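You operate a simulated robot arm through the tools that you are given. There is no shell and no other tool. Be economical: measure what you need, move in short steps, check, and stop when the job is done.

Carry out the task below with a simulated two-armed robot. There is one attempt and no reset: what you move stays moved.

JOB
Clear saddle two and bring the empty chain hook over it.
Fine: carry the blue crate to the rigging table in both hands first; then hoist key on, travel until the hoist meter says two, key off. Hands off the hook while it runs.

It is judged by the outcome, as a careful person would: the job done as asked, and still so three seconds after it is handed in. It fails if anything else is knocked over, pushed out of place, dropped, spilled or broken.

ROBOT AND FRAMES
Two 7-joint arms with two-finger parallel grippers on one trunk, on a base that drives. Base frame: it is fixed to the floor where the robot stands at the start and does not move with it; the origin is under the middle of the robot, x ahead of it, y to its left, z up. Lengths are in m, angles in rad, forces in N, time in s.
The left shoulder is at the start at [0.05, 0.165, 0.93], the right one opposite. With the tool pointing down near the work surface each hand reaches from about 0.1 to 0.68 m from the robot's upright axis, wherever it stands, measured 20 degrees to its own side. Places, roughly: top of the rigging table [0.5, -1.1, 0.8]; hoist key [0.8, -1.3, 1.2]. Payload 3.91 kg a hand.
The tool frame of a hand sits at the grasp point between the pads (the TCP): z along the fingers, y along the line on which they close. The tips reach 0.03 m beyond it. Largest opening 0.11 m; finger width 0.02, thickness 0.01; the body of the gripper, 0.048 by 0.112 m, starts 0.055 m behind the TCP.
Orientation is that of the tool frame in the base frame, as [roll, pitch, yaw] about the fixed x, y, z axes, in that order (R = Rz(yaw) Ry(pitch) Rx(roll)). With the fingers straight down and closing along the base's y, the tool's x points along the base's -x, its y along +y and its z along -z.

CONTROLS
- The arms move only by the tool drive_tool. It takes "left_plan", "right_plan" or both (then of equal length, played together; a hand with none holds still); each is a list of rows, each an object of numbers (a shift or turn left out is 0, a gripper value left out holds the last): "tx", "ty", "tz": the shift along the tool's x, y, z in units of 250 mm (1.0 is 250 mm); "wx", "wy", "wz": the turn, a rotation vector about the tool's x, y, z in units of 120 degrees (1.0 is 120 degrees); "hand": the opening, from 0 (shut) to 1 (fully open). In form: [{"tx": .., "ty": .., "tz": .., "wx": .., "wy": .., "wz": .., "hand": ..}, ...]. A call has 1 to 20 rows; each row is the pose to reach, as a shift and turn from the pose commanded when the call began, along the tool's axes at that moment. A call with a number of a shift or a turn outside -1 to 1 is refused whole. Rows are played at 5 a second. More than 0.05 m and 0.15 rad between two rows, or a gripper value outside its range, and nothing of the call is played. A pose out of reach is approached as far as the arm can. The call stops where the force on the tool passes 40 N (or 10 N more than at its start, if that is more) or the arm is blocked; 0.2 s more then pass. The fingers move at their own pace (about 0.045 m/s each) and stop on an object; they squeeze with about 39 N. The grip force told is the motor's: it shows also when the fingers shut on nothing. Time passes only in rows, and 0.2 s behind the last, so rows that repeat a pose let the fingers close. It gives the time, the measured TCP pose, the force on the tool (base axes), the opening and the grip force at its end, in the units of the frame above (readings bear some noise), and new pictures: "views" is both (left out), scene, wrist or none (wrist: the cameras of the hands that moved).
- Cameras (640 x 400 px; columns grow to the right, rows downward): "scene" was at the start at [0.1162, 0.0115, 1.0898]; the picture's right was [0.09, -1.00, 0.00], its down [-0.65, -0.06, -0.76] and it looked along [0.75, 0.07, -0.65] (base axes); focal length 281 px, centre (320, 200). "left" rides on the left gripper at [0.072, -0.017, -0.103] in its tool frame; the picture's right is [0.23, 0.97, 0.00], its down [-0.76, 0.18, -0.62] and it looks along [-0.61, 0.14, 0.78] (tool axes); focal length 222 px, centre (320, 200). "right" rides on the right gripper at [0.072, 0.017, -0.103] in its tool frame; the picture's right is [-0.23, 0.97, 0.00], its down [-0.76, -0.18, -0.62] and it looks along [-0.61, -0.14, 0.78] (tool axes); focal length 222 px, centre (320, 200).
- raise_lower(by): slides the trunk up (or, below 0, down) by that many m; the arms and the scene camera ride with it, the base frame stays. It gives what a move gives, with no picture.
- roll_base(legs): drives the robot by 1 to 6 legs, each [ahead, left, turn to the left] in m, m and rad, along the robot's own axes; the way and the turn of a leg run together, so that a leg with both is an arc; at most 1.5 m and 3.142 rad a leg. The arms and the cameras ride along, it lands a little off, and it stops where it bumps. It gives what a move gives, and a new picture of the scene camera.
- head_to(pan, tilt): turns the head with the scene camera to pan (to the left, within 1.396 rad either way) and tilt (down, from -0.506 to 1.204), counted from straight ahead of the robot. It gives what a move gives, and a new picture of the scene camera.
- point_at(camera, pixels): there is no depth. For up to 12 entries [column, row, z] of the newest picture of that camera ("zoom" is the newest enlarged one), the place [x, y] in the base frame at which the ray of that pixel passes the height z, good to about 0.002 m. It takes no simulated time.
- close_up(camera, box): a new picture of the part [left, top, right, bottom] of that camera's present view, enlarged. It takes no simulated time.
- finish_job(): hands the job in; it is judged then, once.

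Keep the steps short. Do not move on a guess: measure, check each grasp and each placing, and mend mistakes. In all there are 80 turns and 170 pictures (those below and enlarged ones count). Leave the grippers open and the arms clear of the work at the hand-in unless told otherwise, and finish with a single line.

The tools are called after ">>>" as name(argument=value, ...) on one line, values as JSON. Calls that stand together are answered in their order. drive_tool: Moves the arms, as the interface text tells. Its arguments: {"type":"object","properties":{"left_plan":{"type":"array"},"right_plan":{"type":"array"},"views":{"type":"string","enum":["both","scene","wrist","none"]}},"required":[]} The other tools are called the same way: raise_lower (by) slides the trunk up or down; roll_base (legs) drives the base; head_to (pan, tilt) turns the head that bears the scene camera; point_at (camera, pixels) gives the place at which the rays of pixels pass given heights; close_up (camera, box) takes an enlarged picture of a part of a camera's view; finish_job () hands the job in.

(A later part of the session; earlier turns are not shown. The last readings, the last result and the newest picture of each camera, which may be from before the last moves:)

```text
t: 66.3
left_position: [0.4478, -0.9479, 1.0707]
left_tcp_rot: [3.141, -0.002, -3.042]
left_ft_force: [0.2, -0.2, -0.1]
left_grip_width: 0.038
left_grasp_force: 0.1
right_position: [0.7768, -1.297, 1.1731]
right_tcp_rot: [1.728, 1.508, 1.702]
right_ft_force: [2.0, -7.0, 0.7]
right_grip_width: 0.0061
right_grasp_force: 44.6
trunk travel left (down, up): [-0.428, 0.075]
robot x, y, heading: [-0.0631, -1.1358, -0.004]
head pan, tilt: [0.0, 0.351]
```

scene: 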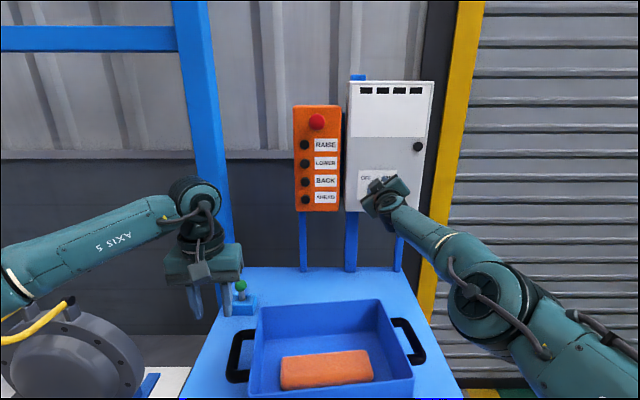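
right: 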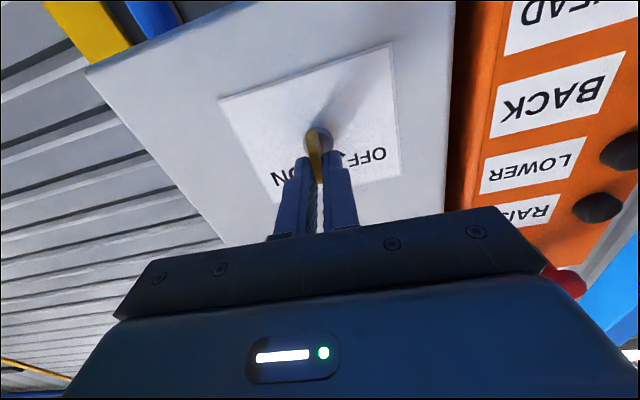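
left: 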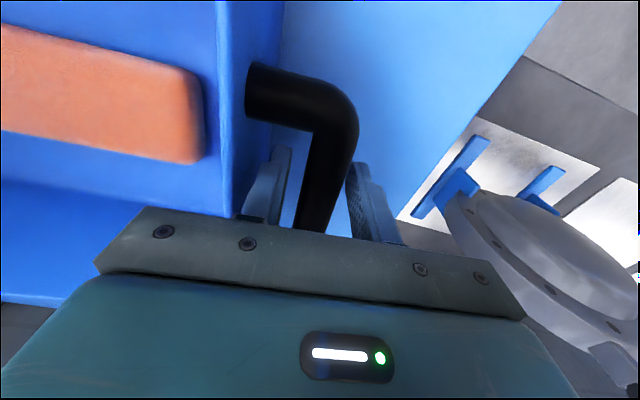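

The key follows, low forces. Turning the second half.

>>> drive_tool(right_plan=[{"wz": 0.06, "hand": 0}, {"wz": 0.12}, {"wz": 0.18}, {"wz": 0.24}, {"wz": 0.3}, {"wz": 0.36}, {"wz": 0.37}], views="both")

>>> close_up(camera="right", box=[200, 40, 440, 220])

>>> close_up(camera="scene", box=[285, 60, 445, 220])

```text
t: 67.9
left_position: [0.4472, -0.9505, 1.0694]
left_tcp_rot: [3.138, -0.003, -3.04]
left_ft_force: [0.4, 0.6, 0.6]
left_grip_width: 0.038
left_grasp_force: 0.0
right_position: [0.7759, -1.3011, 1.1706]
right_tcp_rot: [1.59, 0.731, 1.554]
right_ft_force: [-8.6, -23.0, -10.6]
right_grip_width: 0.0061
right_grasp_force: 45.6
trunk travel left (down, up): [-0.428, 0.075]
robot x, y, heading: [-0.0688, -1.1293, -0.008]
head pan, tilt: [0.0, 0.351]
```

scene: 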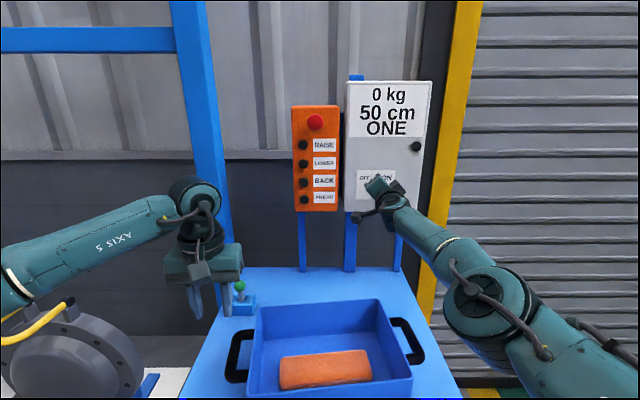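
right: 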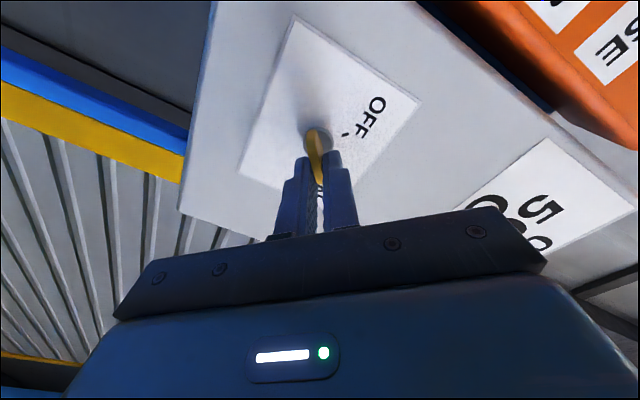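

```text
2.22 times, centred on (320, 130) of right
```

zoom: 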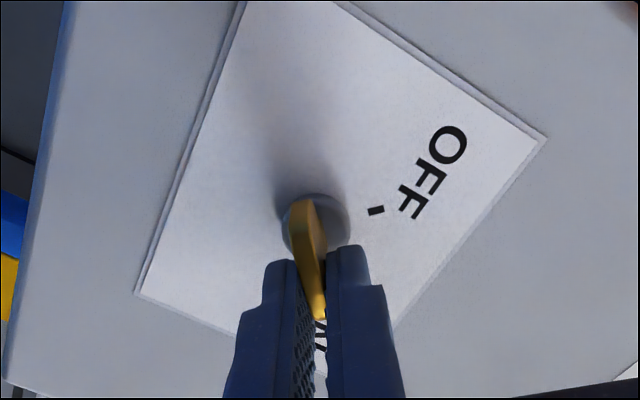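

```text
2.50 times, centred on (365, 140) of scene
```

zoom: 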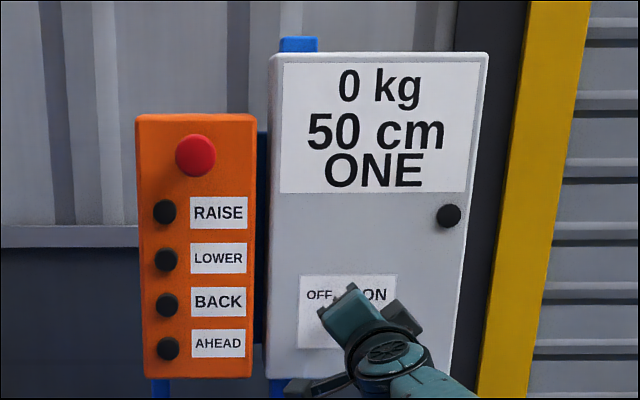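

The key is ON: meter reads 0 kg, 50 cm, ONE. I release the key and back off with the base.

>>> drive_tool(right_plan=[{"hand": 0.345}, {"hand": 0.345}, {"hand": 0.345}, {"hand": 0.345}], views="none")

>>> roll_base(legs=[[-0.08, 0, 0]])

>>> drive_tool(left_plan=[{"tz": -0.15}, {"tz": -0.3}, {"tz": -0.4}, {"tz": -0.4}], right_plan=[{"hand": 0.0}, {"hand": 0.0}, {"hand": 0.0}, {"hand": 0.0}], views="wrist")

>>> close_up(camera="scene", box=[285, 60, 445, 220])

```text
t: 68.9
left_position: [0.4474, -0.9465, 1.0686]
left_tcp_rot: [3.141, -0.002, -3.04]
left_ft_force: [0.2, 0.2, 0.4]
left_grip_width: 0.038
left_grasp_force: 0.0
right_position: [0.7761, -1.294, 1.1734]
right_tcp_rot: [1.585, 0.737, 1.56]
right_ft_force: [1.3, -0.9, -0.7]
right_grip_width: 0.0379
right_grasp_force: 0.1
trunk travel left (down, up): [-0.428, 0.075]
robot x, y, heading: [-0.07, -1.1307, -0.0]
head pan, tilt: [0.0, 0.351]
```

```text
t: 70.0
left_position: [0.3654, -0.9469, 1.0693]
left_tcp_rot: [-3.141, 0.0, -3.04]
left_ft_force: [-0.4, -0.3, -0.2]
left_grip_width: 0.038
left_grasp_force: 0.0
right_position: [0.6942, -1.2932, 1.1731]
right_tcp_rot: [1.586, 0.736, 1.559]
right_ft_force: [0.3, 0.2, 0.8]
right_grip_width: 0.0379
right_grasp_force: 0.1
trunk travel left (down, up): [-0.428, 0.075]
robot x, y, heading: [-0.1528, -1.1327, -0.006]
head pan, tilt: [0.0, 0.351]
```

scene: 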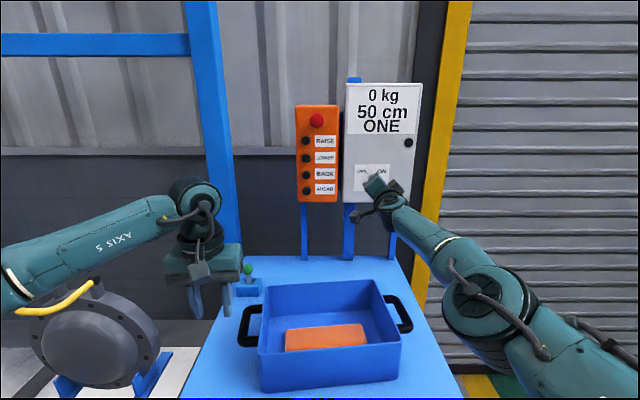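

```text
t: 71.0
left_position: [0.3673, -0.9461, 1.1696]
left_tcp_rot: [3.141, -0.002, -3.039]
left_ft_force: [0.3, 0.0, 0.7]
left_grip_width: 0.0379
left_grasp_force: 0.1
right_position: [0.6937, -1.2926, 1.1728]
right_tcp_rot: [1.586, 0.737, 1.558]
right_ft_force: [0.3, -0.2, -0.2]
right_grip_width: 0.0
right_grasp_force: 37.4
trunk travel left (down, up): [-0.428, 0.075]
robot x, y, heading: [-0.1486, -1.1314, -0.001]
head pan, tilt: [0.0, 0.351]
```

right: 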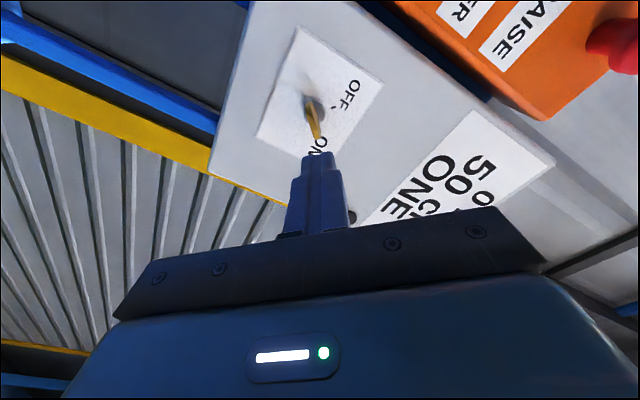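
left: 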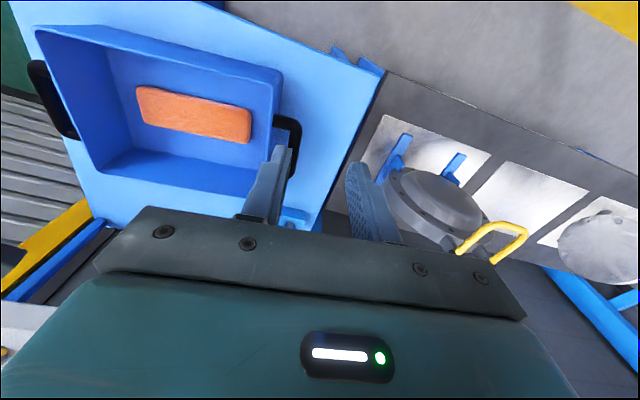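

```text
2.50 times, centred on (365, 140) of scene
```

zoom: 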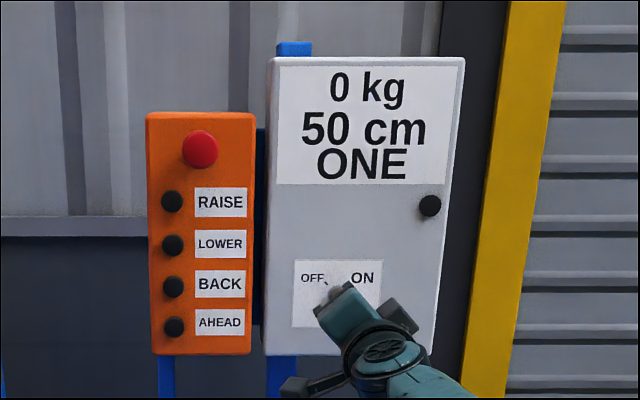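

Key stays ON. Now the exact position of the AHEAD and BACK buttons from this nearer view.

>>> point_at(camera="zoom", pixels=[[173, 328, 1.1], [173, 328, 1.12], [173, 328, 1.14], [173, 286, 1.15], [173, 286, 1.17], [173, 286, 1.19], [250, 352, 1.08], [250, 352, 1.1], [250, 352, 1.12]])

```text
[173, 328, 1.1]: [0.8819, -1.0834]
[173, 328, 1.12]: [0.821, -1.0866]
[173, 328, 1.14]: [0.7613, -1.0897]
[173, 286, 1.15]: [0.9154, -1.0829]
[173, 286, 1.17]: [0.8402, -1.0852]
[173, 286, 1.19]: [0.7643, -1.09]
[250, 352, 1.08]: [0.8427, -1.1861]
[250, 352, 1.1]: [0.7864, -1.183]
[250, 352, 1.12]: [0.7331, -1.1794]
```

AHEAD ≈ (0.818, −1.087, 1.121). I lower the trunk 52 mm, strafe left 0.206, and turn the head so panel and hook are both in view.

>>> raise_lower(by=-0.052)

>>> roll_base(legs=[[0, 0.206, 0]])

>>> head_to(pan=0.4, tilt=0.0)

>>> drive_tool(right_plan=[{"hand": 0.0}], views="wrist")

```text
t: 71.9
left_position: [0.3676, -0.9468, 1.1169]
left_tcp_rot: [3.14, -0.002, -3.039]
left_ft_force: [-0.5, 0.5, 0.0]
left_grip_width: 0.038
left_grasp_force: 0.1
right_position: [0.6941, -1.2936, 1.1217]
right_tcp_rot: [1.586, 0.736, 1.559]
right_ft_force: [0.5, -0.7, -0.9]
right_grip_width: 0.0
right_grasp_force: 38.0
trunk travel left (down, up): [-0.376, 0.127]
robot x, y, heading: [-0.1483, -1.1298, -0.004]
head pan, tilt: [0.0, 0.351]
```

```text
t: 73.5
left_position: [0.3686, -0.739, 1.1174]
left_tcp_rot: [3.14, -0.003, -3.045]
left_ft_force: [0.5, -0.4, 0.1]
left_grip_width: 0.0381
left_grasp_force: 0.1
right_position: [0.6956, -1.0866, 1.1205]
right_tcp_rot: [1.587, 0.739, 1.557]
right_ft_force: [-0.4, 0.4, -0.3]
right_grip_width: 0.0001
right_grasp_force: 37.6
trunk travel left (down, up): [-0.376, 0.127]
robot x, y, heading: [-0.1458, -0.9248, -0.005]
head pan, tilt: [0.0, 0.351]
```

scene: 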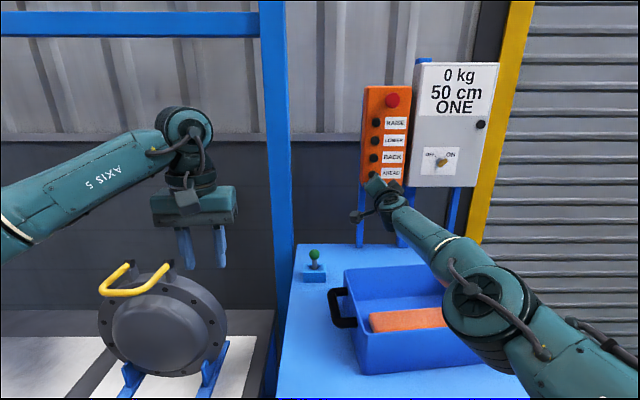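

```text
t: 74.4
left_position: [0.3684, -0.7398, 1.1176]
left_tcp_rot: [3.141, -0.001, -3.044]
left_ft_force: [-0.2, -0.5, -0.9]
left_grip_width: 0.038
left_grasp_force: 0.0
right_position: [0.6973, -1.0864, 1.1205]
right_tcp_rot: [1.587, 0.736, 1.554]
right_ft_force: [-0.4, -0.5, 0.1]
right_grip_width: 0.0002
right_grasp_force: 37.9
trunk travel left (down, up): [-0.376, 0.127]
robot x, y, heading: [-0.1468, -0.9223, -0.007]
head pan, tilt: [0.4, 0.0]
```

scene: 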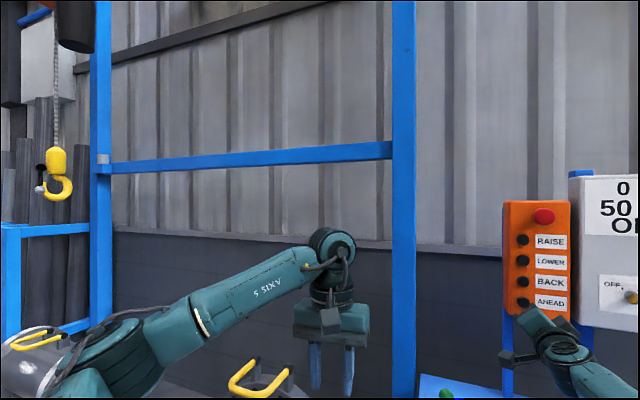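

```text
t: 74.8
left_position: [0.3684, -0.7409, 1.1176]
left_tcp_rot: [-3.141, -0.002, -3.042]
left_ft_force: [-0.1, 0.0, 0.6]
left_grip_width: 0.0378
left_grasp_force: 0.2
right_position: [0.6949, -1.0872, 1.1202]
right_tcp_rot: [1.586, 0.735, 1.555]
right_ft_force: [-0.1, 0.1, 0.2]
right_grip_width: 0.0001
right_grasp_force: 37.2
trunk travel left (down, up): [-0.376, 0.127]
robot x, y, heading: [-0.1512, -0.9219, -0.004]
head pan, tilt: [0.4, 0.0]
```

right: 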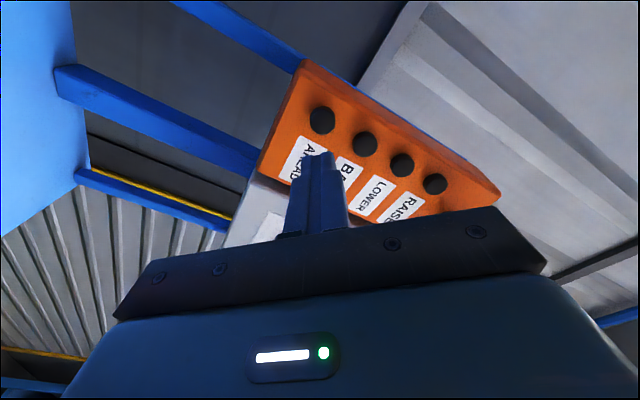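

Panel, meter and hook are all in view and the fingertip is aligned with AHEAD. I test if the arm itself can advance/retract here (in free air).

>>> drive_tool(right_plan=[{"tz": 0.08}, {"tz": 0.16}, {"tz": 0.16}], views="none")

>>> drive_tool(right_plan=[{"tz": -0.08}, {"tz": -0.16}, {"tz": -0.16}], views="none")

```text
t: 75.6
left_position: [0.3674, -0.7394, 1.1173]
left_tcp_rot: [-3.141, -0.002, -3.043]
left_ft_force: [1.0, -0.6, -0.7]
left_grip_width: 0.038
left_grasp_force: 0.2
right_position: [0.6964, -1.0875, 1.1212]
right_tcp_rot: [1.587, 0.737, 1.557]
right_ft_force: [-0.1, -0.4, 0.7]
right_grip_width: 0.0003
right_grasp_force: 37.7
right hand out of reach, approached as far as the arm can: row 1, 2, 3
trunk travel left (down, up): [-0.376, 0.127]
robot x, y, heading: [-0.1481, -0.9257, -0.006]
head pan, tilt: [0.4, 0.0]
```

```text
t: 76.4
left_position: [0.3679, -0.7402, 1.1181]
left_tcp_rot: [-3.14, -0.003, -3.043]
left_ft_force: [0.2, 0.2, 0.5]
left_grip_width: 0.0378
left_grasp_force: 0.0
right_position: [0.6947, -1.0857, 1.1201]
right_tcp_rot: [1.587, 0.735, 1.557]
right_ft_force: [-1.1, -0.4, 0.4]
right_grip_width: 0.0
right_grasp_force: 37.8
right hand out of reach, approached as far as the arm can: row 1, 2, 3
trunk travel left (down, up): [-0.376, 0.127]
robot x, y, heading: [-0.1527, -0.9215, -0.005]
head pan, tilt: [0.4, 0.0]
```

It is pinned between full stretch and a wrist limit. For pressing, a tilted finger is fine, so I pitch 15° down while retracting 5 cm.

>>> drive_tool(right_plan=[{"wx": 0.03, "wy": 0.027, "tz": -0.07}, {"wx": 0.06, "wy": 0.054, "tz": -0.14}, {"wx": 0.088, "wy": 0.08, "tz": -0.2}, {"wx": 0.088, "wy": 0.08, "tz": -0.2}], views="none")

```text
t: 77.4
left_position: [0.3679, -0.7385, 1.1176]
left_tcp_rot: [-3.141, -0.001, -3.044]
left_ft_force: [-1.2, -0.7, 0.0]
left_grip_width: 0.0378
left_grasp_force: 0.2
right_position: [0.6443, -1.0867, 1.1214]
right_tcp_rot: [1.92, 0.706, 1.775]
right_ft_force: [-0.7, -0.1, 0.9]
right_grip_width: 0.0
right_grasp_force: 37.6
right hand out of reach, approached as far as the arm can: row 1
trunk travel left (down, up): [-0.376, 0.127]
robot x, y, heading: [-0.1503, -0.9242, -0.004]
head pan, tilt: [0.4, 0.0]
```

That freed it. I drive 0.115 ahead, leaving the fingertip ~2.5 cm short of the button, and correct height 8 mm up.

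>>> roll_base(legs=[[0.115, 0, 0]])

>>> drive_tool(right_plan=[{"tx": -0.021, "ty": 0.023, "tz": -0.008}, {"tx": -0.021, "ty": 0.023, "tz": -0.008}], views="both")

>>> close_up(camera="right", box=[220, 40, 420, 200])

>>> close_up(camera="scene", box=[480, 160, 640, 320])

```text
t: 78.6
left_position: [0.4828, -0.7405, 1.1165]
left_tcp_rot: [-3.141, 0.0, -3.041]
left_ft_force: [0.2, -0.5, 0.5]
left_grip_width: 0.0379
left_grasp_force: 0.0
right_position: [0.7581, -1.0864, 1.1204]
right_tcp_rot: [1.919, 0.707, 1.778]
right_ft_force: [0.3, 0.1, 0.1]
right_grip_width: 0.0
right_grasp_force: 37.8
trunk travel left (down, up): [-0.376, 0.127]
robot x, y, heading: [-0.0346, -0.9213, -0.005]
head pan, tilt: [0.4, 0.0]
```

scene: 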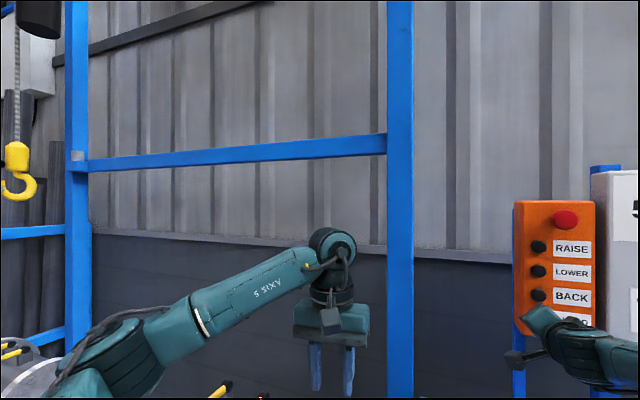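

```text
t: 79.2
left_position: [0.4817, -0.7399, 1.1166]
left_tcp_rot: [-3.141, -0.002, -3.043]
left_ft_force: [0.5, -0.1, 0.6]
left_grip_width: 0.0379
left_grasp_force: 0.1
right_position: [0.7572, -1.0872, 1.1284]
right_tcp_rot: [1.916, 0.708, 1.776]
right_ft_force: [-0.7, -0.2, -0.2]
right_grip_width: 0.0001
right_grasp_force: 37.5
trunk travel left (down, up): [-0.376, 0.127]
robot x, y, heading: [-0.0371, -0.9231, -0.005]
head pan, tilt: [0.4, 0.0]
```

scene: 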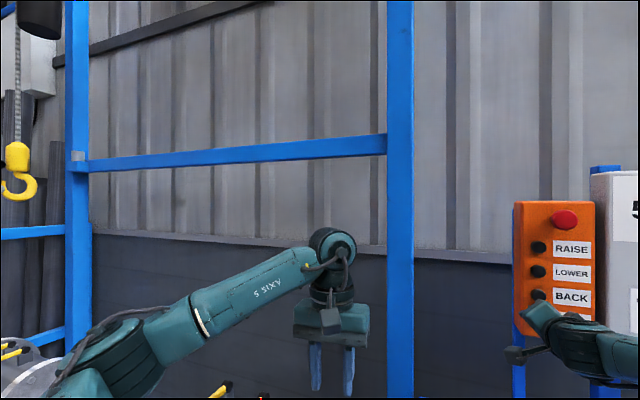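
right: 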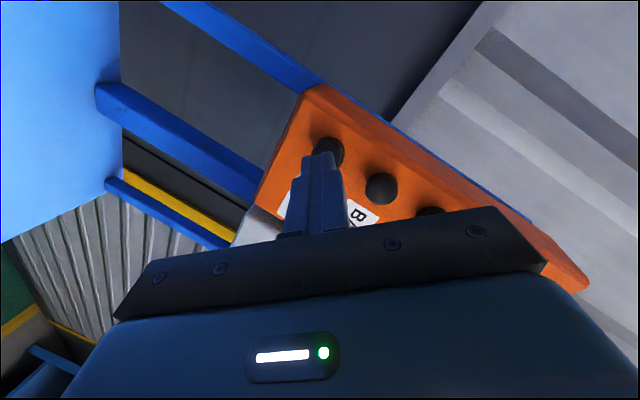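

```text
2.50 times, centred on (320, 120) of right
```

zoom: 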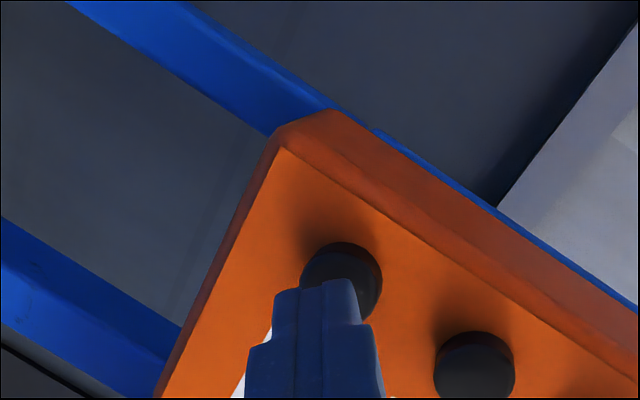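

```text
2.50 times, centred on (560, 240) of scene
```

zoom: 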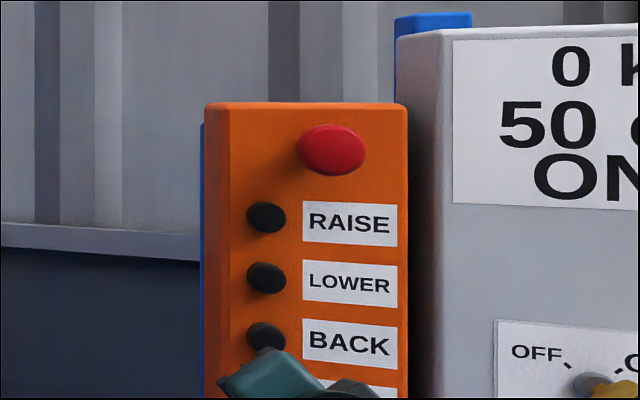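

Tip needs −4 mm in y. I pan slightly for the full meter, then advance to contact in small rows and look. Time only runs in rows, so I can watch closely.

>>> head_to(pan=0.25, tilt=0.0)

>>> drive_tool(right_plan=[{"tx": -0.018, "ty": -0.003, "tz": 0.039}, {"tx": -0.0243, "ty": 0.006, "tz": 0.0772}, {"tx": -0.0275, "ty": 0.01, "tz": 0.0965}], views="both")

```text
t: 79.9
left_position: [0.4806, -0.7393, 1.1191]
left_tcp_rot: [-3.141, -0.001, -3.042]
left_ft_force: [0.1, 0.5, 0.2]
left_grip_width: 0.0377
left_grasp_force: 0.0
right_position: [0.7572, -1.0872, 1.1295]
right_tcp_rot: [1.915, 0.707, 1.775]
right_ft_force: [0.2, 0.4, 0.6]
right_grip_width: 0.0
right_grasp_force: 37.6
trunk travel left (down, up): [-0.376, 0.127]
robot x, y, heading: [-0.0374, -0.9234, -0.003]
head pan, tilt: [0.25, 0.0]
```

scene: 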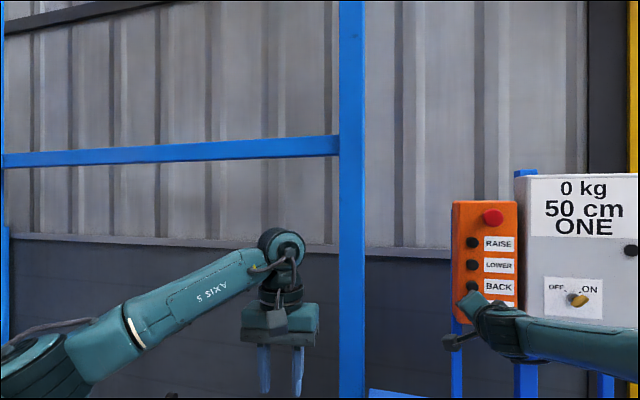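

```text
t: 80.7
left_position: [0.4817, -0.7389, 1.1181]
left_tcp_rot: [-3.142, -0.003, -3.042]
left_ft_force: [-0.8, 0.0, -1.1]
left_grip_width: 0.038
left_grasp_force: 0.1
right_position: [0.783, -1.091, 1.1296]
right_tcp_rot: [1.916, 0.707, 1.777]
right_ft_force: [-2.4, 0.8, -0.1]
right_grip_width: 0.0
right_grasp_force: 37.5
trunk travel left (down, up): [-0.376, 0.127]
robot x, y, heading: [-0.0375, -0.9232, -0.005]
head pan, tilt: [0.25, 0.0]
```

scene: 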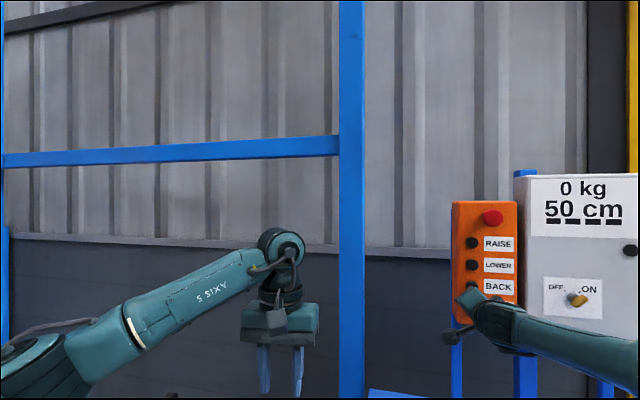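
right: 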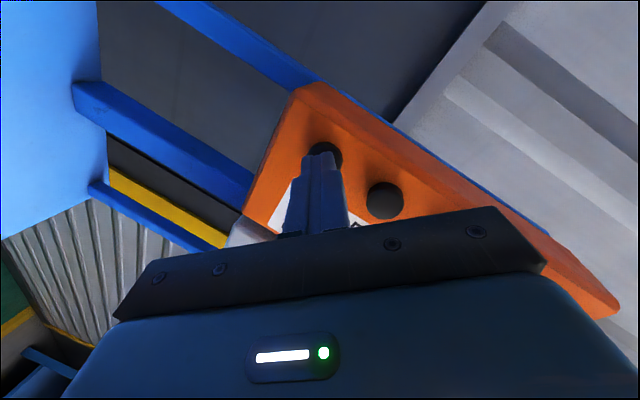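

The button is pressed: the station reading shows "– – – –", so the hook left ONE. I hold for 1 s and look.

>>> drive_tool(right_plan=[{}, {}, {}, {}], views="scene")

```text
t: 81.7
left_position: [0.4812, -0.7409, 1.1182]
left_tcp_rot: [3.141, -0.001, -3.044]
left_ft_force: [-0.5, 0.0, 0.1]
left_grip_width: 0.0378
left_grasp_force: 0.0
right_position: [0.7821, -1.0906, 1.1301]
right_tcp_rot: [1.917, 0.706, 1.777]
right_ft_force: [-1.0, 0.2, -0.1]
right_grip_width: 0.0002
right_grasp_force: 37.9
trunk travel left (down, up): [-0.376, 0.127]
robot x, y, heading: [-0.0403, -0.9233, -0.007]
head pan, tilt: [0.25, 0.0]
```

scene: 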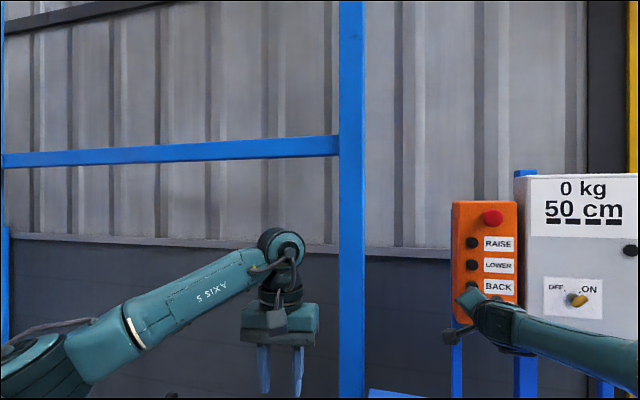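

I pan left a bit to see the hook too.

>>> head_to(pan=0.36, tilt=0.0)

```text
t: 82.4
left_position: [0.4812, -0.7393, 1.1175]
left_tcp_rot: [3.141, -0.001, -3.041]
left_ft_force: [-1.0, 0.9, -0.1]
left_grip_width: 0.0381
left_grasp_force: 0.0
right_position: [0.7817, -1.0904, 1.1292]
right_tcp_rot: [1.915, 0.707, 1.775]
right_ft_force: [-1.5, -0.5, -0.2]
right_grip_width: 0.0
right_grasp_force: 37.8
trunk travel left (down, up): [-0.376, 0.127]
robot x, y, heading: [-0.041, -0.9261, -0.004]
head pan, tilt: [0.36, 0.0]
```

scene: 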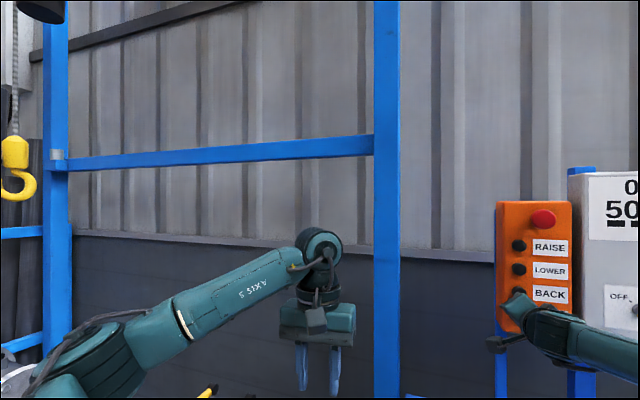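

The hook is moving right, slowly (~3 cm/s). I keep holding AHEAD.

>>> drive_tool(right_plan=[{}, {}, {}, {}, {}, {}, {}, {}, {}, {}, {}, {}, {}, {}, {}], views="scene")

```text
t: 85.6
left_position: [0.4816, -0.7387, 1.1175]
left_tcp_rot: [3.14, -0.002, -3.042]
left_ft_force: [-0.7, -0.1, 0.4]
left_grip_width: 0.0379
left_grasp_force: 0.1
right_position: [0.7821, -1.0896, 1.1289]
right_tcp_rot: [1.917, 0.707, 1.774]
right_ft_force: [-1.8, 0.8, -1.2]
right_grip_width: 0.0
right_grasp_force: 38.1
trunk travel left (down, up): [-0.376, 0.127]
robot x, y, heading: [-0.0372, -0.9193, -0.006]
head pan, tilt: [0.36, 0.0]
```

scene: 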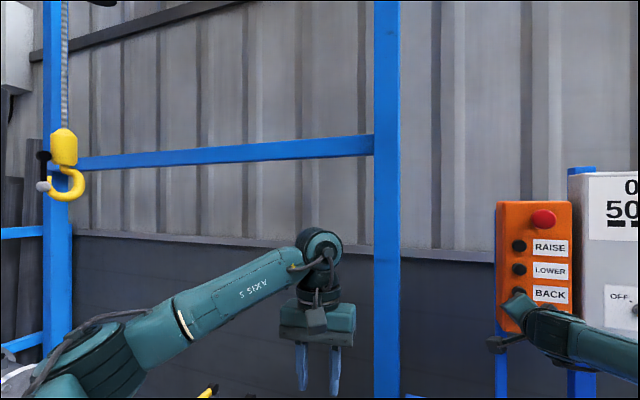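

By bearing the hook is near y≈0.08, close to TWO (y≈0). I turn the head just enough to read the meter.

>>> head_to(pan=0.28, tilt=0.0)

```text
t: 86.2
left_position: [0.4815, -0.7404, 1.1183]
left_tcp_rot: [-3.141, -0.002, -3.043]
left_ft_force: [0.5, -0.4, -0.7]
left_grip_width: 0.0379
left_grasp_force: 0.0
right_position: [0.7827, -1.0917, 1.1298]
right_tcp_rot: [1.915, 0.707, 1.775]
right_ft_force: [-2.2, 0.9, -0.7]
right_grip_width: 0.0
right_grasp_force: 38.1
trunk travel left (down, up): [-0.376, 0.127]
robot x, y, heading: [-0.0379, -0.9246, -0.005]
head pan, tilt: [0.279, 0.0]
```

scene: 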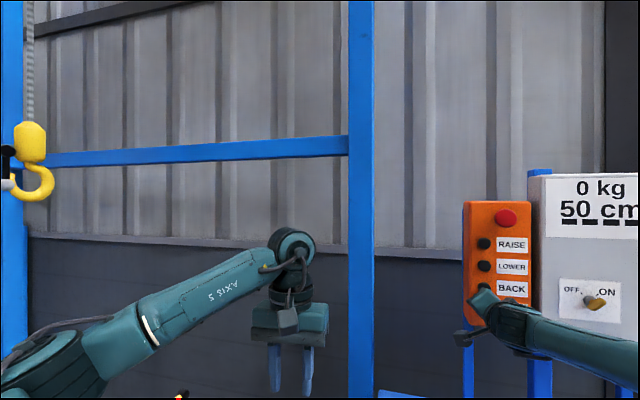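

Still dashes; hook at about y≈0.03–0.05. One short step at a time now.

>>> drive_tool(right_plan=[{}], views="scene")

```text
t: 86.6
left_position: [0.4817, -0.7399, 1.1169]
left_tcp_rot: [-3.141, 0.0, -3.042]
left_ft_force: [0.3, -0.5, -0.9]
left_grip_width: 0.0382
left_grasp_force: 0.1
right_position: [0.7825, -1.0902, 1.1289]
right_tcp_rot: [1.915, 0.707, 1.775]
right_ft_force: [-1.8, -0.3, 1.0]
right_grip_width: 0.0
right_grasp_force: 37.9
trunk travel left (down, up): [-0.376, 0.127]
robot x, y, heading: [-0.0341, -0.9225, -0.006]
head pan, tilt: [0.279, 0.0]
```

scene: 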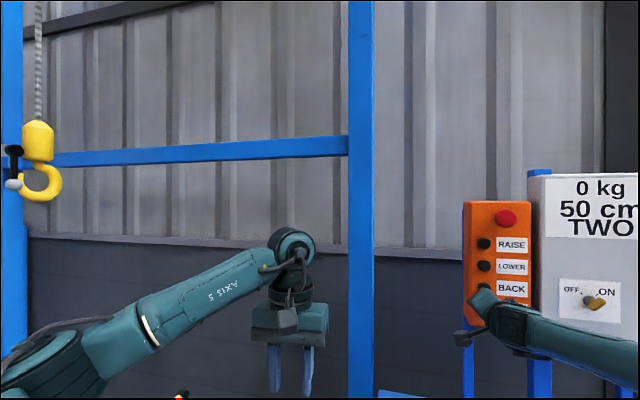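

Meter says TWO. Release the button at once.

>>> drive_tool(right_plan=[{"tx": 0.0246, "ty": -0.0338, "tz": -0.1544}], views="scene")

```text
t: 87.0
left_position: [0.4805, -0.7428, 1.1183]
left_tcp_rot: [3.14, 0.0, -3.043]
left_ft_force: [0.8, 0.9, 0.8]
left_grip_width: 0.0381
left_grasp_force: 0.1
right_position: [0.7417, -1.091, 1.1301]
right_tcp_rot: [1.916, 0.706, 1.773]
right_ft_force: [-0.1, -0.3, -0.6]
right_grip_width: 0.0002
right_grasp_force: 37.8
trunk travel left (down, up): [-0.376, 0.127]
robot x, y, heading: [-0.0354, -0.9241, -0.005]
head pan, tilt: [0.279, 0.0]
```

scene: 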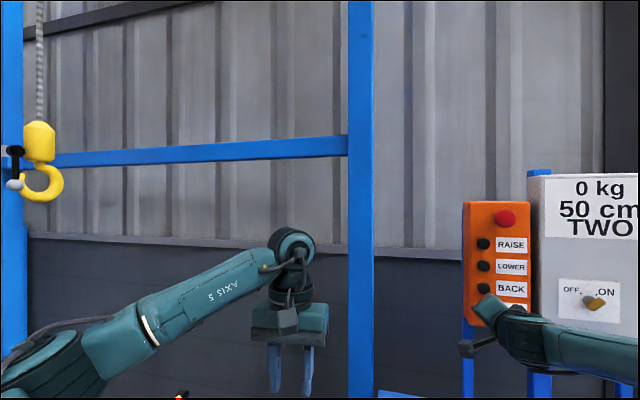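

Stopped with TWO shown. I back off and move over to the key: base back, right, trunk up, then restore the straight hand pose with open fingers.

>>> roll_base(legs=[[-0.14, 0, 0], [0, -0.206, 0]])

>>> raise_lower(by=0.052)

>>> drive_tool(right_plan=[{"tx": -0.004, "ty": 0.007, "tz": 0.07, "wx": -0.022, "wy": -0.02, "hand": 0.345}, {"tx": -0.008, "ty": 0.014, "tz": 0.14, "wx": -0.044, "wy": -0.04}, {"tx": -0.012, "ty": 0.021, "tz": 0.21, "wx": -0.066, "wy": -0.06}, {"tx": -0.016, "ty": 0.029, "tz": 0.273, "wx": -0.088, "wy": -0.08}, {"tx": -0.016, "ty": 0.029, "tz": 0.273, "wx": -0.088, "wy": -0.08}], views="both")

```text
t: 89.6
left_position: [0.338, -0.9472, 1.1173]
left_tcp_rot: [3.141, -0.001, -3.042]
left_ft_force: [0.1, 0.1, -0.8]
left_grip_width: 0.0381
left_grasp_force: 0.0
right_position: [0.5983, -1.297, 1.1299]
right_tcp_rot: [1.917, 0.706, 1.772]
right_ft_force: [-0.1, -0.2, 0.0]
right_grip_width: 0.0
right_grasp_force: 37.6
trunk travel left (down, up): [-0.376, 0.127]
robot x, y, heading: [-0.1782, -1.1291, -0.011]
head pan, tilt: [0.279, 0.0]
```

scene: 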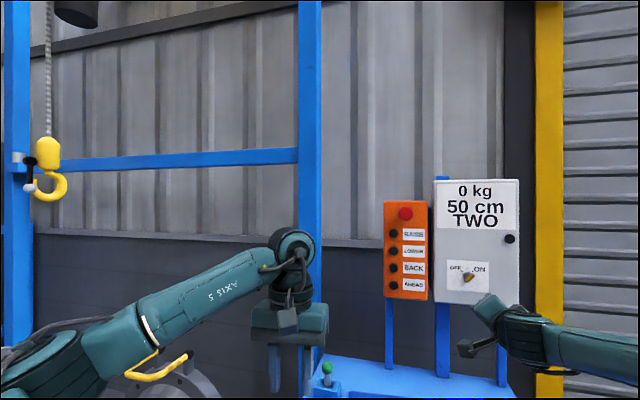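

```text
t: 90.5
left_position: [0.3389, -0.9465, 1.1695]
left_tcp_rot: [-3.141, -0.003, -3.044]
left_ft_force: [0.4, -1.0, 0.0]
left_grip_width: 0.038
left_grasp_force: 0.0
right_position: [0.5983, -1.2971, 1.1815]
right_tcp_rot: [1.92, 0.708, 1.774]
right_ft_force: [0.5, 0.5, 0.0]
right_grip_width: 0.0
right_grasp_force: 37.7
trunk travel left (down, up): [-0.428, 0.075]
robot x, y, heading: [-0.1834, -1.1319, -0.003]
head pan, tilt: [0.279, 0.0]
```

```text
t: 91.7
left_position: [0.3392, -0.9471, 1.1702]
left_tcp_rot: [-3.141, 0.0, -3.045]
left_ft_force: [-0.2, -0.2, -0.5]
left_grip_width: 0.038
left_grasp_force: 0.0
right_position: [0.6642, -1.297, 1.1754]
right_tcp_rot: [1.585, 0.737, 1.554]
right_ft_force: [-0.3, -0.1, 1.0]
right_grip_width: 0.0381
right_grasp_force: 0.0
trunk travel left (down, up): [-0.428, 0.075]
robot x, y, heading: [-0.1815, -1.1276, -0.008]
head pan, tilt: [0.279, 0.0]
```

scene: 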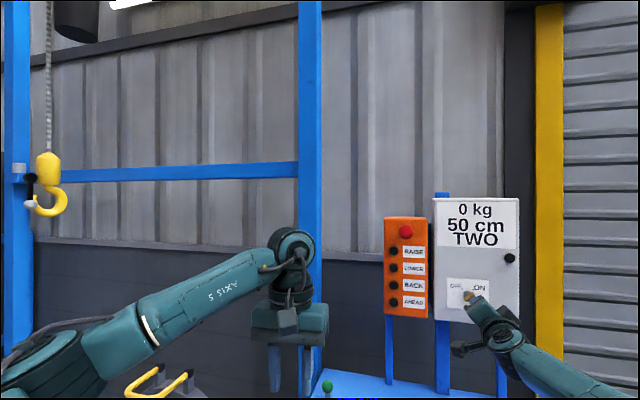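
right: 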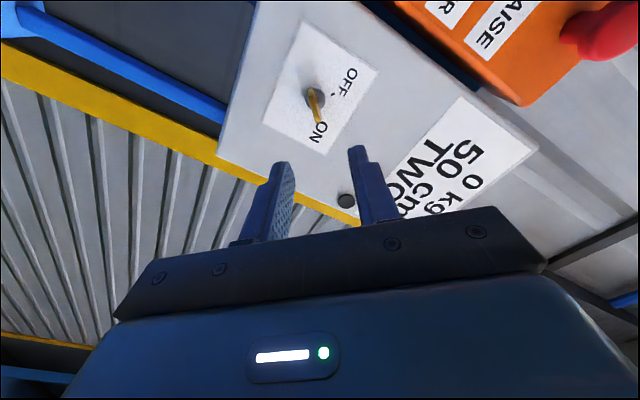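

Meter still TWO. Pose matches the earlier one; I drive forward 0.105 and 3 mm left, and check.

>>> roll_base(legs=[[0.09, 0.003, 0.005]])

>>> close_up(camera="right", box=[220, 60, 420, 220])

```text
t: 92.8
left_position: [0.4271, -0.9416, 1.1682]
left_tcp_rot: [3.14, -0.002, -3.038]
left_ft_force: [-0.1, -0.2, -0.5]
left_grip_width: 0.0381
left_grasp_force: 0.2
right_position: [0.7551, -1.2903, 1.174]
right_tcp_rot: [1.587, 0.738, 1.559]
right_ft_force: [-0.3, -0.4, -1.3]
right_grip_width: 0.0375
right_grasp_force: 0.0
trunk travel left (down, up): [-0.428, 0.075]
robot x, y, heading: [-0.0904, -1.1239, -0.001]
head pan, tilt: [0.279, 0.0]
```

scene: 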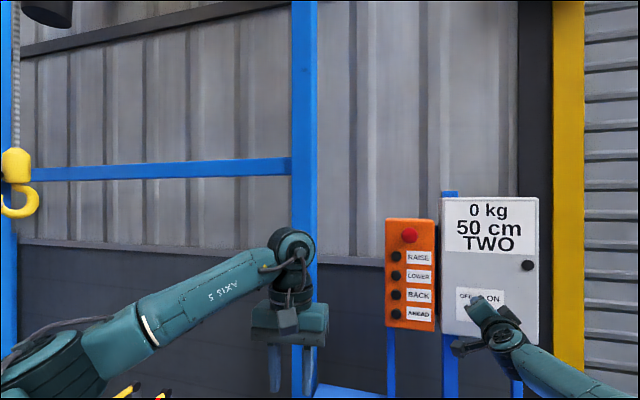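

```text
2.50 times, centred on (320, 140) of right
```

zoom: 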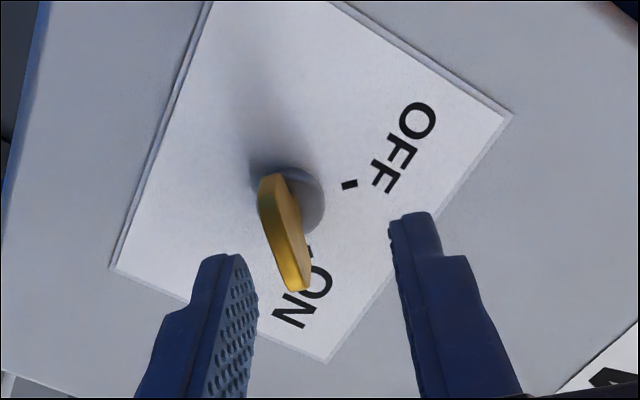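

The key is ~10 mm toward the tool's −y. I shift by that, then advance 21 mm.

>>> drive_tool(right_plan=[{"ty": -0.02}, {"ty": -0.04}, {"ty": -0.04}], views="none")

>>> roll_base(legs=[[0.022, 0, 0]])

>>> close_up(camera="right", box=[240, 80, 400, 200])

```text
t: 93.6
left_position: [0.4265, -0.9399, 1.1701]
left_tcp_rot: [-3.142, 0.0, -3.038]
left_ft_force: [0.0, -0.2, -0.3]
left_grip_width: 0.0379
left_grasp_force: 0.1
right_position: [0.7539, -1.2965, 1.1674]
right_tcp_rot: [1.586, 0.737, 1.562]
right_ft_force: [0.1, -0.9, 0.7]
right_grip_width: 0.0382
right_grasp_force: 0.1
trunk travel left (down, up): [-0.428, 0.075]
robot x, y, heading: [-0.0915, -1.126, -0.004]
head pan, tilt: [0.279, 0.0]
```

```text
t: 94.4
left_position: [0.4481, -0.9403, 1.1694]
left_tcp_rot: [-3.14, -0.003, -3.039]
left_ft_force: [0.5, -1.4, -0.5]
left_grip_width: 0.038
left_grasp_force: 0.1
right_position: [0.777, -1.297, 1.166]
right_tcp_rot: [1.586, 0.737, 1.56]
right_ft_force: [0.0, -0.5, 0.6]
right_grip_width: 0.038
right_grasp_force: 0.0
trunk travel left (down, up): [-0.428, 0.075]
robot x, y, heading: [-0.0729, -1.1259, -0.0]
head pan, tilt: [0.279, 0.0]
```

scene: 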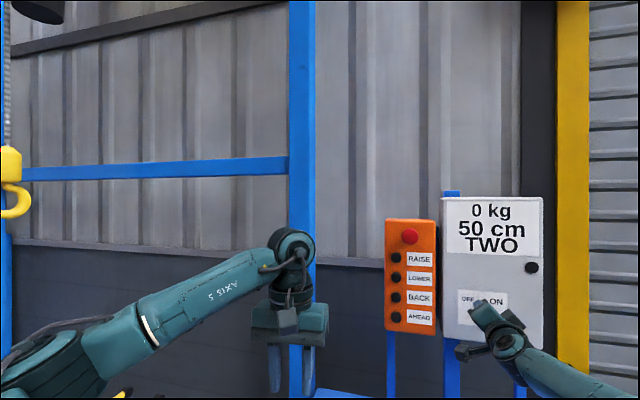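

```text
3.33 times, centred on (320, 140) of right
```

zoom: 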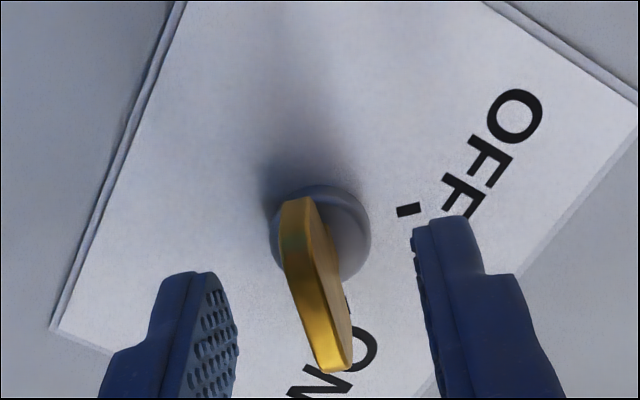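

Centred between the fingers; 5 mm correction along tool −x, then close.

>>> drive_tool(right_plan=[{"tx": -0.02}, {"tx": -0.02}, {"tx": -0.02, "hand": 0}, {"tx": -0.02, "hand": 0}, {"tx": -0.02, "hand": 0}, {"tx": -0.02, "hand": 0}], views="wrist")

```text
t: 95.8
left_position: [0.4484, -0.9417, 1.1688]
left_tcp_rot: [-3.141, -0.001, -3.037]
left_ft_force: [-0.1, 0.8, 0.5]
left_grip_width: 0.038
left_grasp_force: 0.0
right_position: [0.7757, -1.3014, 1.1713]
right_tcp_rot: [1.585, 0.737, 1.561]
right_ft_force: [-1.6, -1.0, -1.9]
right_grip_width: 0.0061
right_grasp_force: 45.2
trunk travel left (down, up): [-0.428, 0.075]
robot x, y, heading: [-0.0685, -1.1236, -0.005]
head pan, tilt: [0.279, 0.0]
```

right: 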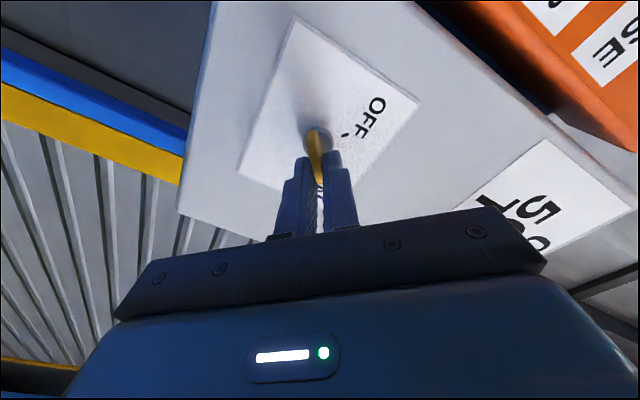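

Gripped (6.1 mm). Turning anticlockwise back to OFF, with the small arc shift built in.

>>> drive_tool(right_plan=[{"wz": -0.06, "tx": 0.0025, "ty": 0.0023, "hand": 0}, {"wz": -0.12, "tx": 0.005, "ty": 0.0046}, {"wz": -0.18, "tx": 0.0075, "ty": 0.007}, {"wz": -0.24, "tx": 0.01, "ty": 0.009}, {"wz": -0.3, "tx": 0.0127, "ty": 0.0115}, {"wz": -0.36, "tx": 0.0153, "ty": 0.0138}, {"wz": -0.42, "tx": 0.018, "ty": 0.016}, {"wz": -0.48, "tx": 0.02, "ty": 0.018}, {"wz": -0.54, "tx": 0.023, "ty": 0.021}, {"wz": -0.6, "tx": 0.0255, "ty": 0.023}, {"wz": -0.66, "tx": 0.028, "ty": 0.025}, {"wz": -0.72, "tx": 0.0305, "ty": 0.0275}, {"wz": -0.735, "tx": 0.031, "ty": 0.028}], views="both")

>>> close_up(camera="right", box=[220, 60, 420, 220])

```text
t: 98.6
left_position: [0.4475, -0.9408, 1.1706]
left_tcp_rot: [-3.141, 0.001, -3.038]
left_ft_force: [0.1, -0.1, -0.2]
left_grip_width: 0.038
left_grasp_force: 0.1
right_position: [0.7758, -1.2898, 1.1715]
right_tcp_rot: [-1.587, 0.863, -1.604]
right_ft_force: [3.0, -1.1, 7.6]
right_grip_width: 0.0058
right_grasp_force: 45.5
trunk travel left (down, up): [-0.428, 0.075]
robot x, y, heading: [-0.071, -1.1279, -0.002]
head pan, tilt: [0.279, 0.0]
```

scene: 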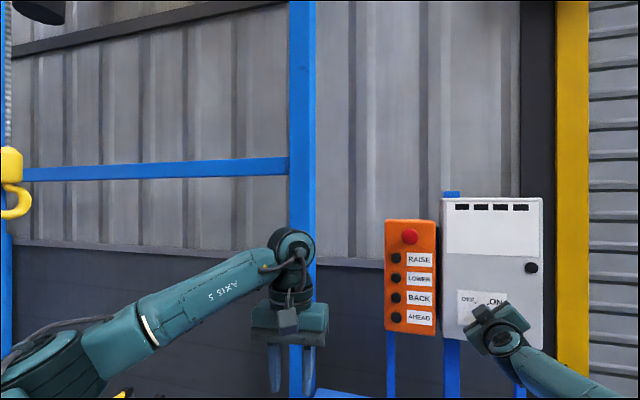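
right: 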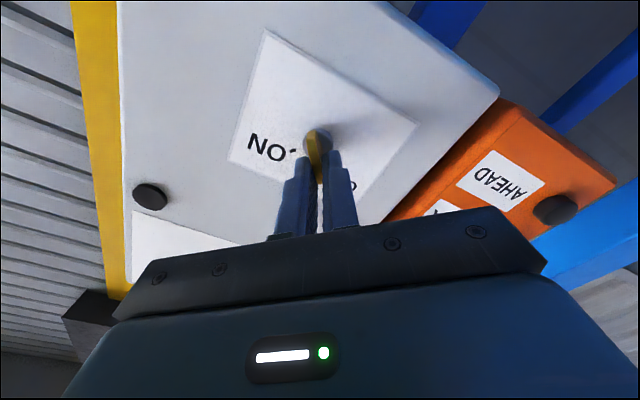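

```text
2.50 times, centred on (320, 140) of right
```

zoom: 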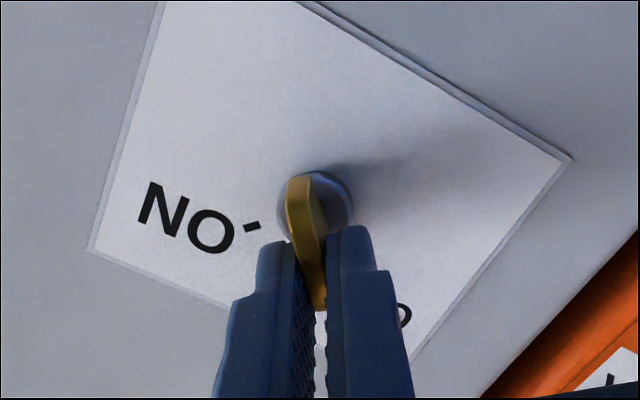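

Display is dark: key OFF. I open the fingers and back away, then look at everything.

>>> drive_tool(right_plan=[{"hand": 0.345}, {"hand": 0.345}, {"hand": 0.345}, {"hand": 0.345}], views="none")

>>> roll_base(legs=[[-0.35, 0, 0]])

>>> drive_tool(left_plan=[{"hand": 0.6}, {"hand": 1.0}, {"hand": 1.0}, {"hand": 1.0}], right_plan=[{"hand": 0.6}, {"hand": 1.0}, {"hand": 1.0}, {"hand": 1.0}], views="none")

>>> head_to(pan=0.45, tilt=0.25)

>>> close_up(camera="scene", box=[400, 150, 600, 320])

```text
t: 99.6
left_position: [0.448, -0.9413, 1.17]
left_tcp_rot: [-3.141, 0.0, -3.039]
left_ft_force: [0.1, -0.4, 0.6]
left_grip_width: 0.038
left_grasp_force: 0.0
right_position: [0.7759, -1.2914, 1.17]
right_tcp_rot: [-1.589, 0.865, -1.604]
right_ft_force: [0.3, -0.4, 1.0]
right_grip_width: 0.038
right_grasp_force: 0.1
trunk travel left (down, up): [-0.428, 0.075]
robot x, y, heading: [-0.0683, -1.1275, -0.005]
head pan, tilt: [0.279, 0.0]
```

```text
t: 101.9
left_position: [0.0972, -0.9432, 1.1703]
left_tcp_rot: [3.141, -0.001, -3.047]
left_ft_force: [0.1, 0.3, 0.1]
left_grip_width: 0.0379
left_grasp_force: 0.1
right_position: [0.4228, -1.2946, 1.1712]
right_tcp_rot: [-1.586, 0.866, -1.611]
right_ft_force: [1.1, -0.5, -0.3]
right_grip_width: 0.0381
right_grasp_force: 0.0
trunk travel left (down, up): [-0.428, 0.075]
robot x, y, heading: [-0.4188, -1.1256, -0.008]
head pan, tilt: [0.279, 0.0]
```

scene: 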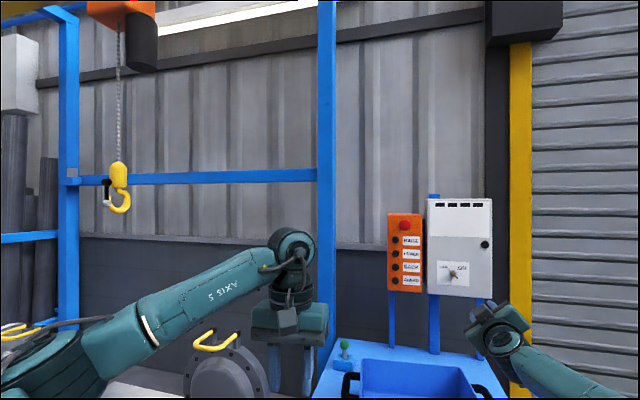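

```text
t: 102.9
left_position: [0.0995, -0.942, 1.1694]
left_tcp_rot: [-3.141, -0.003, -3.045]
left_ft_force: [0.2, 0.9, 0.4]
left_grip_width: 0.1099
left_grasp_force: 0.1
right_position: [0.4242, -1.2937, 1.1713]
right_tcp_rot: [-1.587, 0.866, -1.609]
right_ft_force: [1.3, -0.6, 1.0]
right_grip_width: 0.11
right_grasp_force: 0.0
trunk travel left (down, up): [-0.428, 0.075]
robot x, y, heading: [-0.4209, -1.1227, -0.006]
head pan, tilt: [0.279, 0.0]
```

```text
t: 103.7
left_position: [0.0998, -0.9433, 1.1706]
left_tcp_rot: [-3.14, -0.003, -3.045]
left_ft_force: [0.0, 0.0, 0.2]
left_grip_width: 0.11
left_grasp_force: 0.1
right_position: [0.4253, -1.2956, 1.1713]
right_tcp_rot: [-1.587, 0.866, -1.612]
right_ft_force: [-0.1, -0.3, 1.0]
right_grip_width: 0.1099
right_grasp_force: 0.1
trunk travel left (down, up): [-0.428, 0.075]
robot x, y, heading: [-0.4218, -1.1215, -0.012]
head pan, tilt: [0.45, 0.25]
```

scene: 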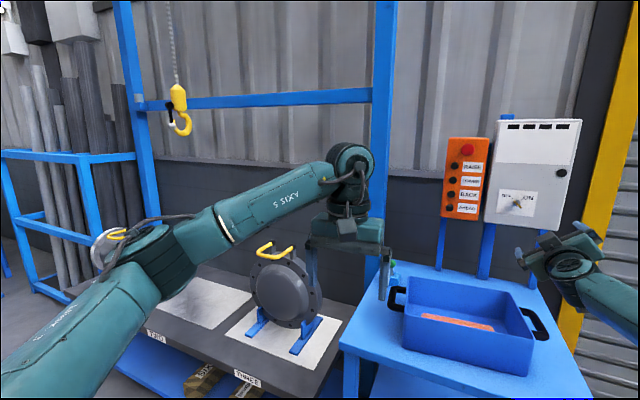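

```text
2.35 times, centred on (500, 235) of scene
```

zoom: 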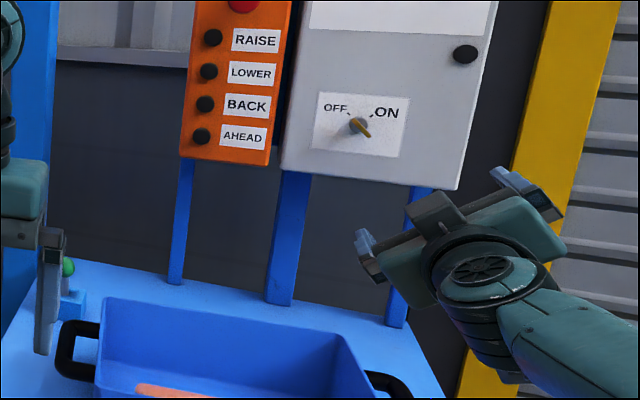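

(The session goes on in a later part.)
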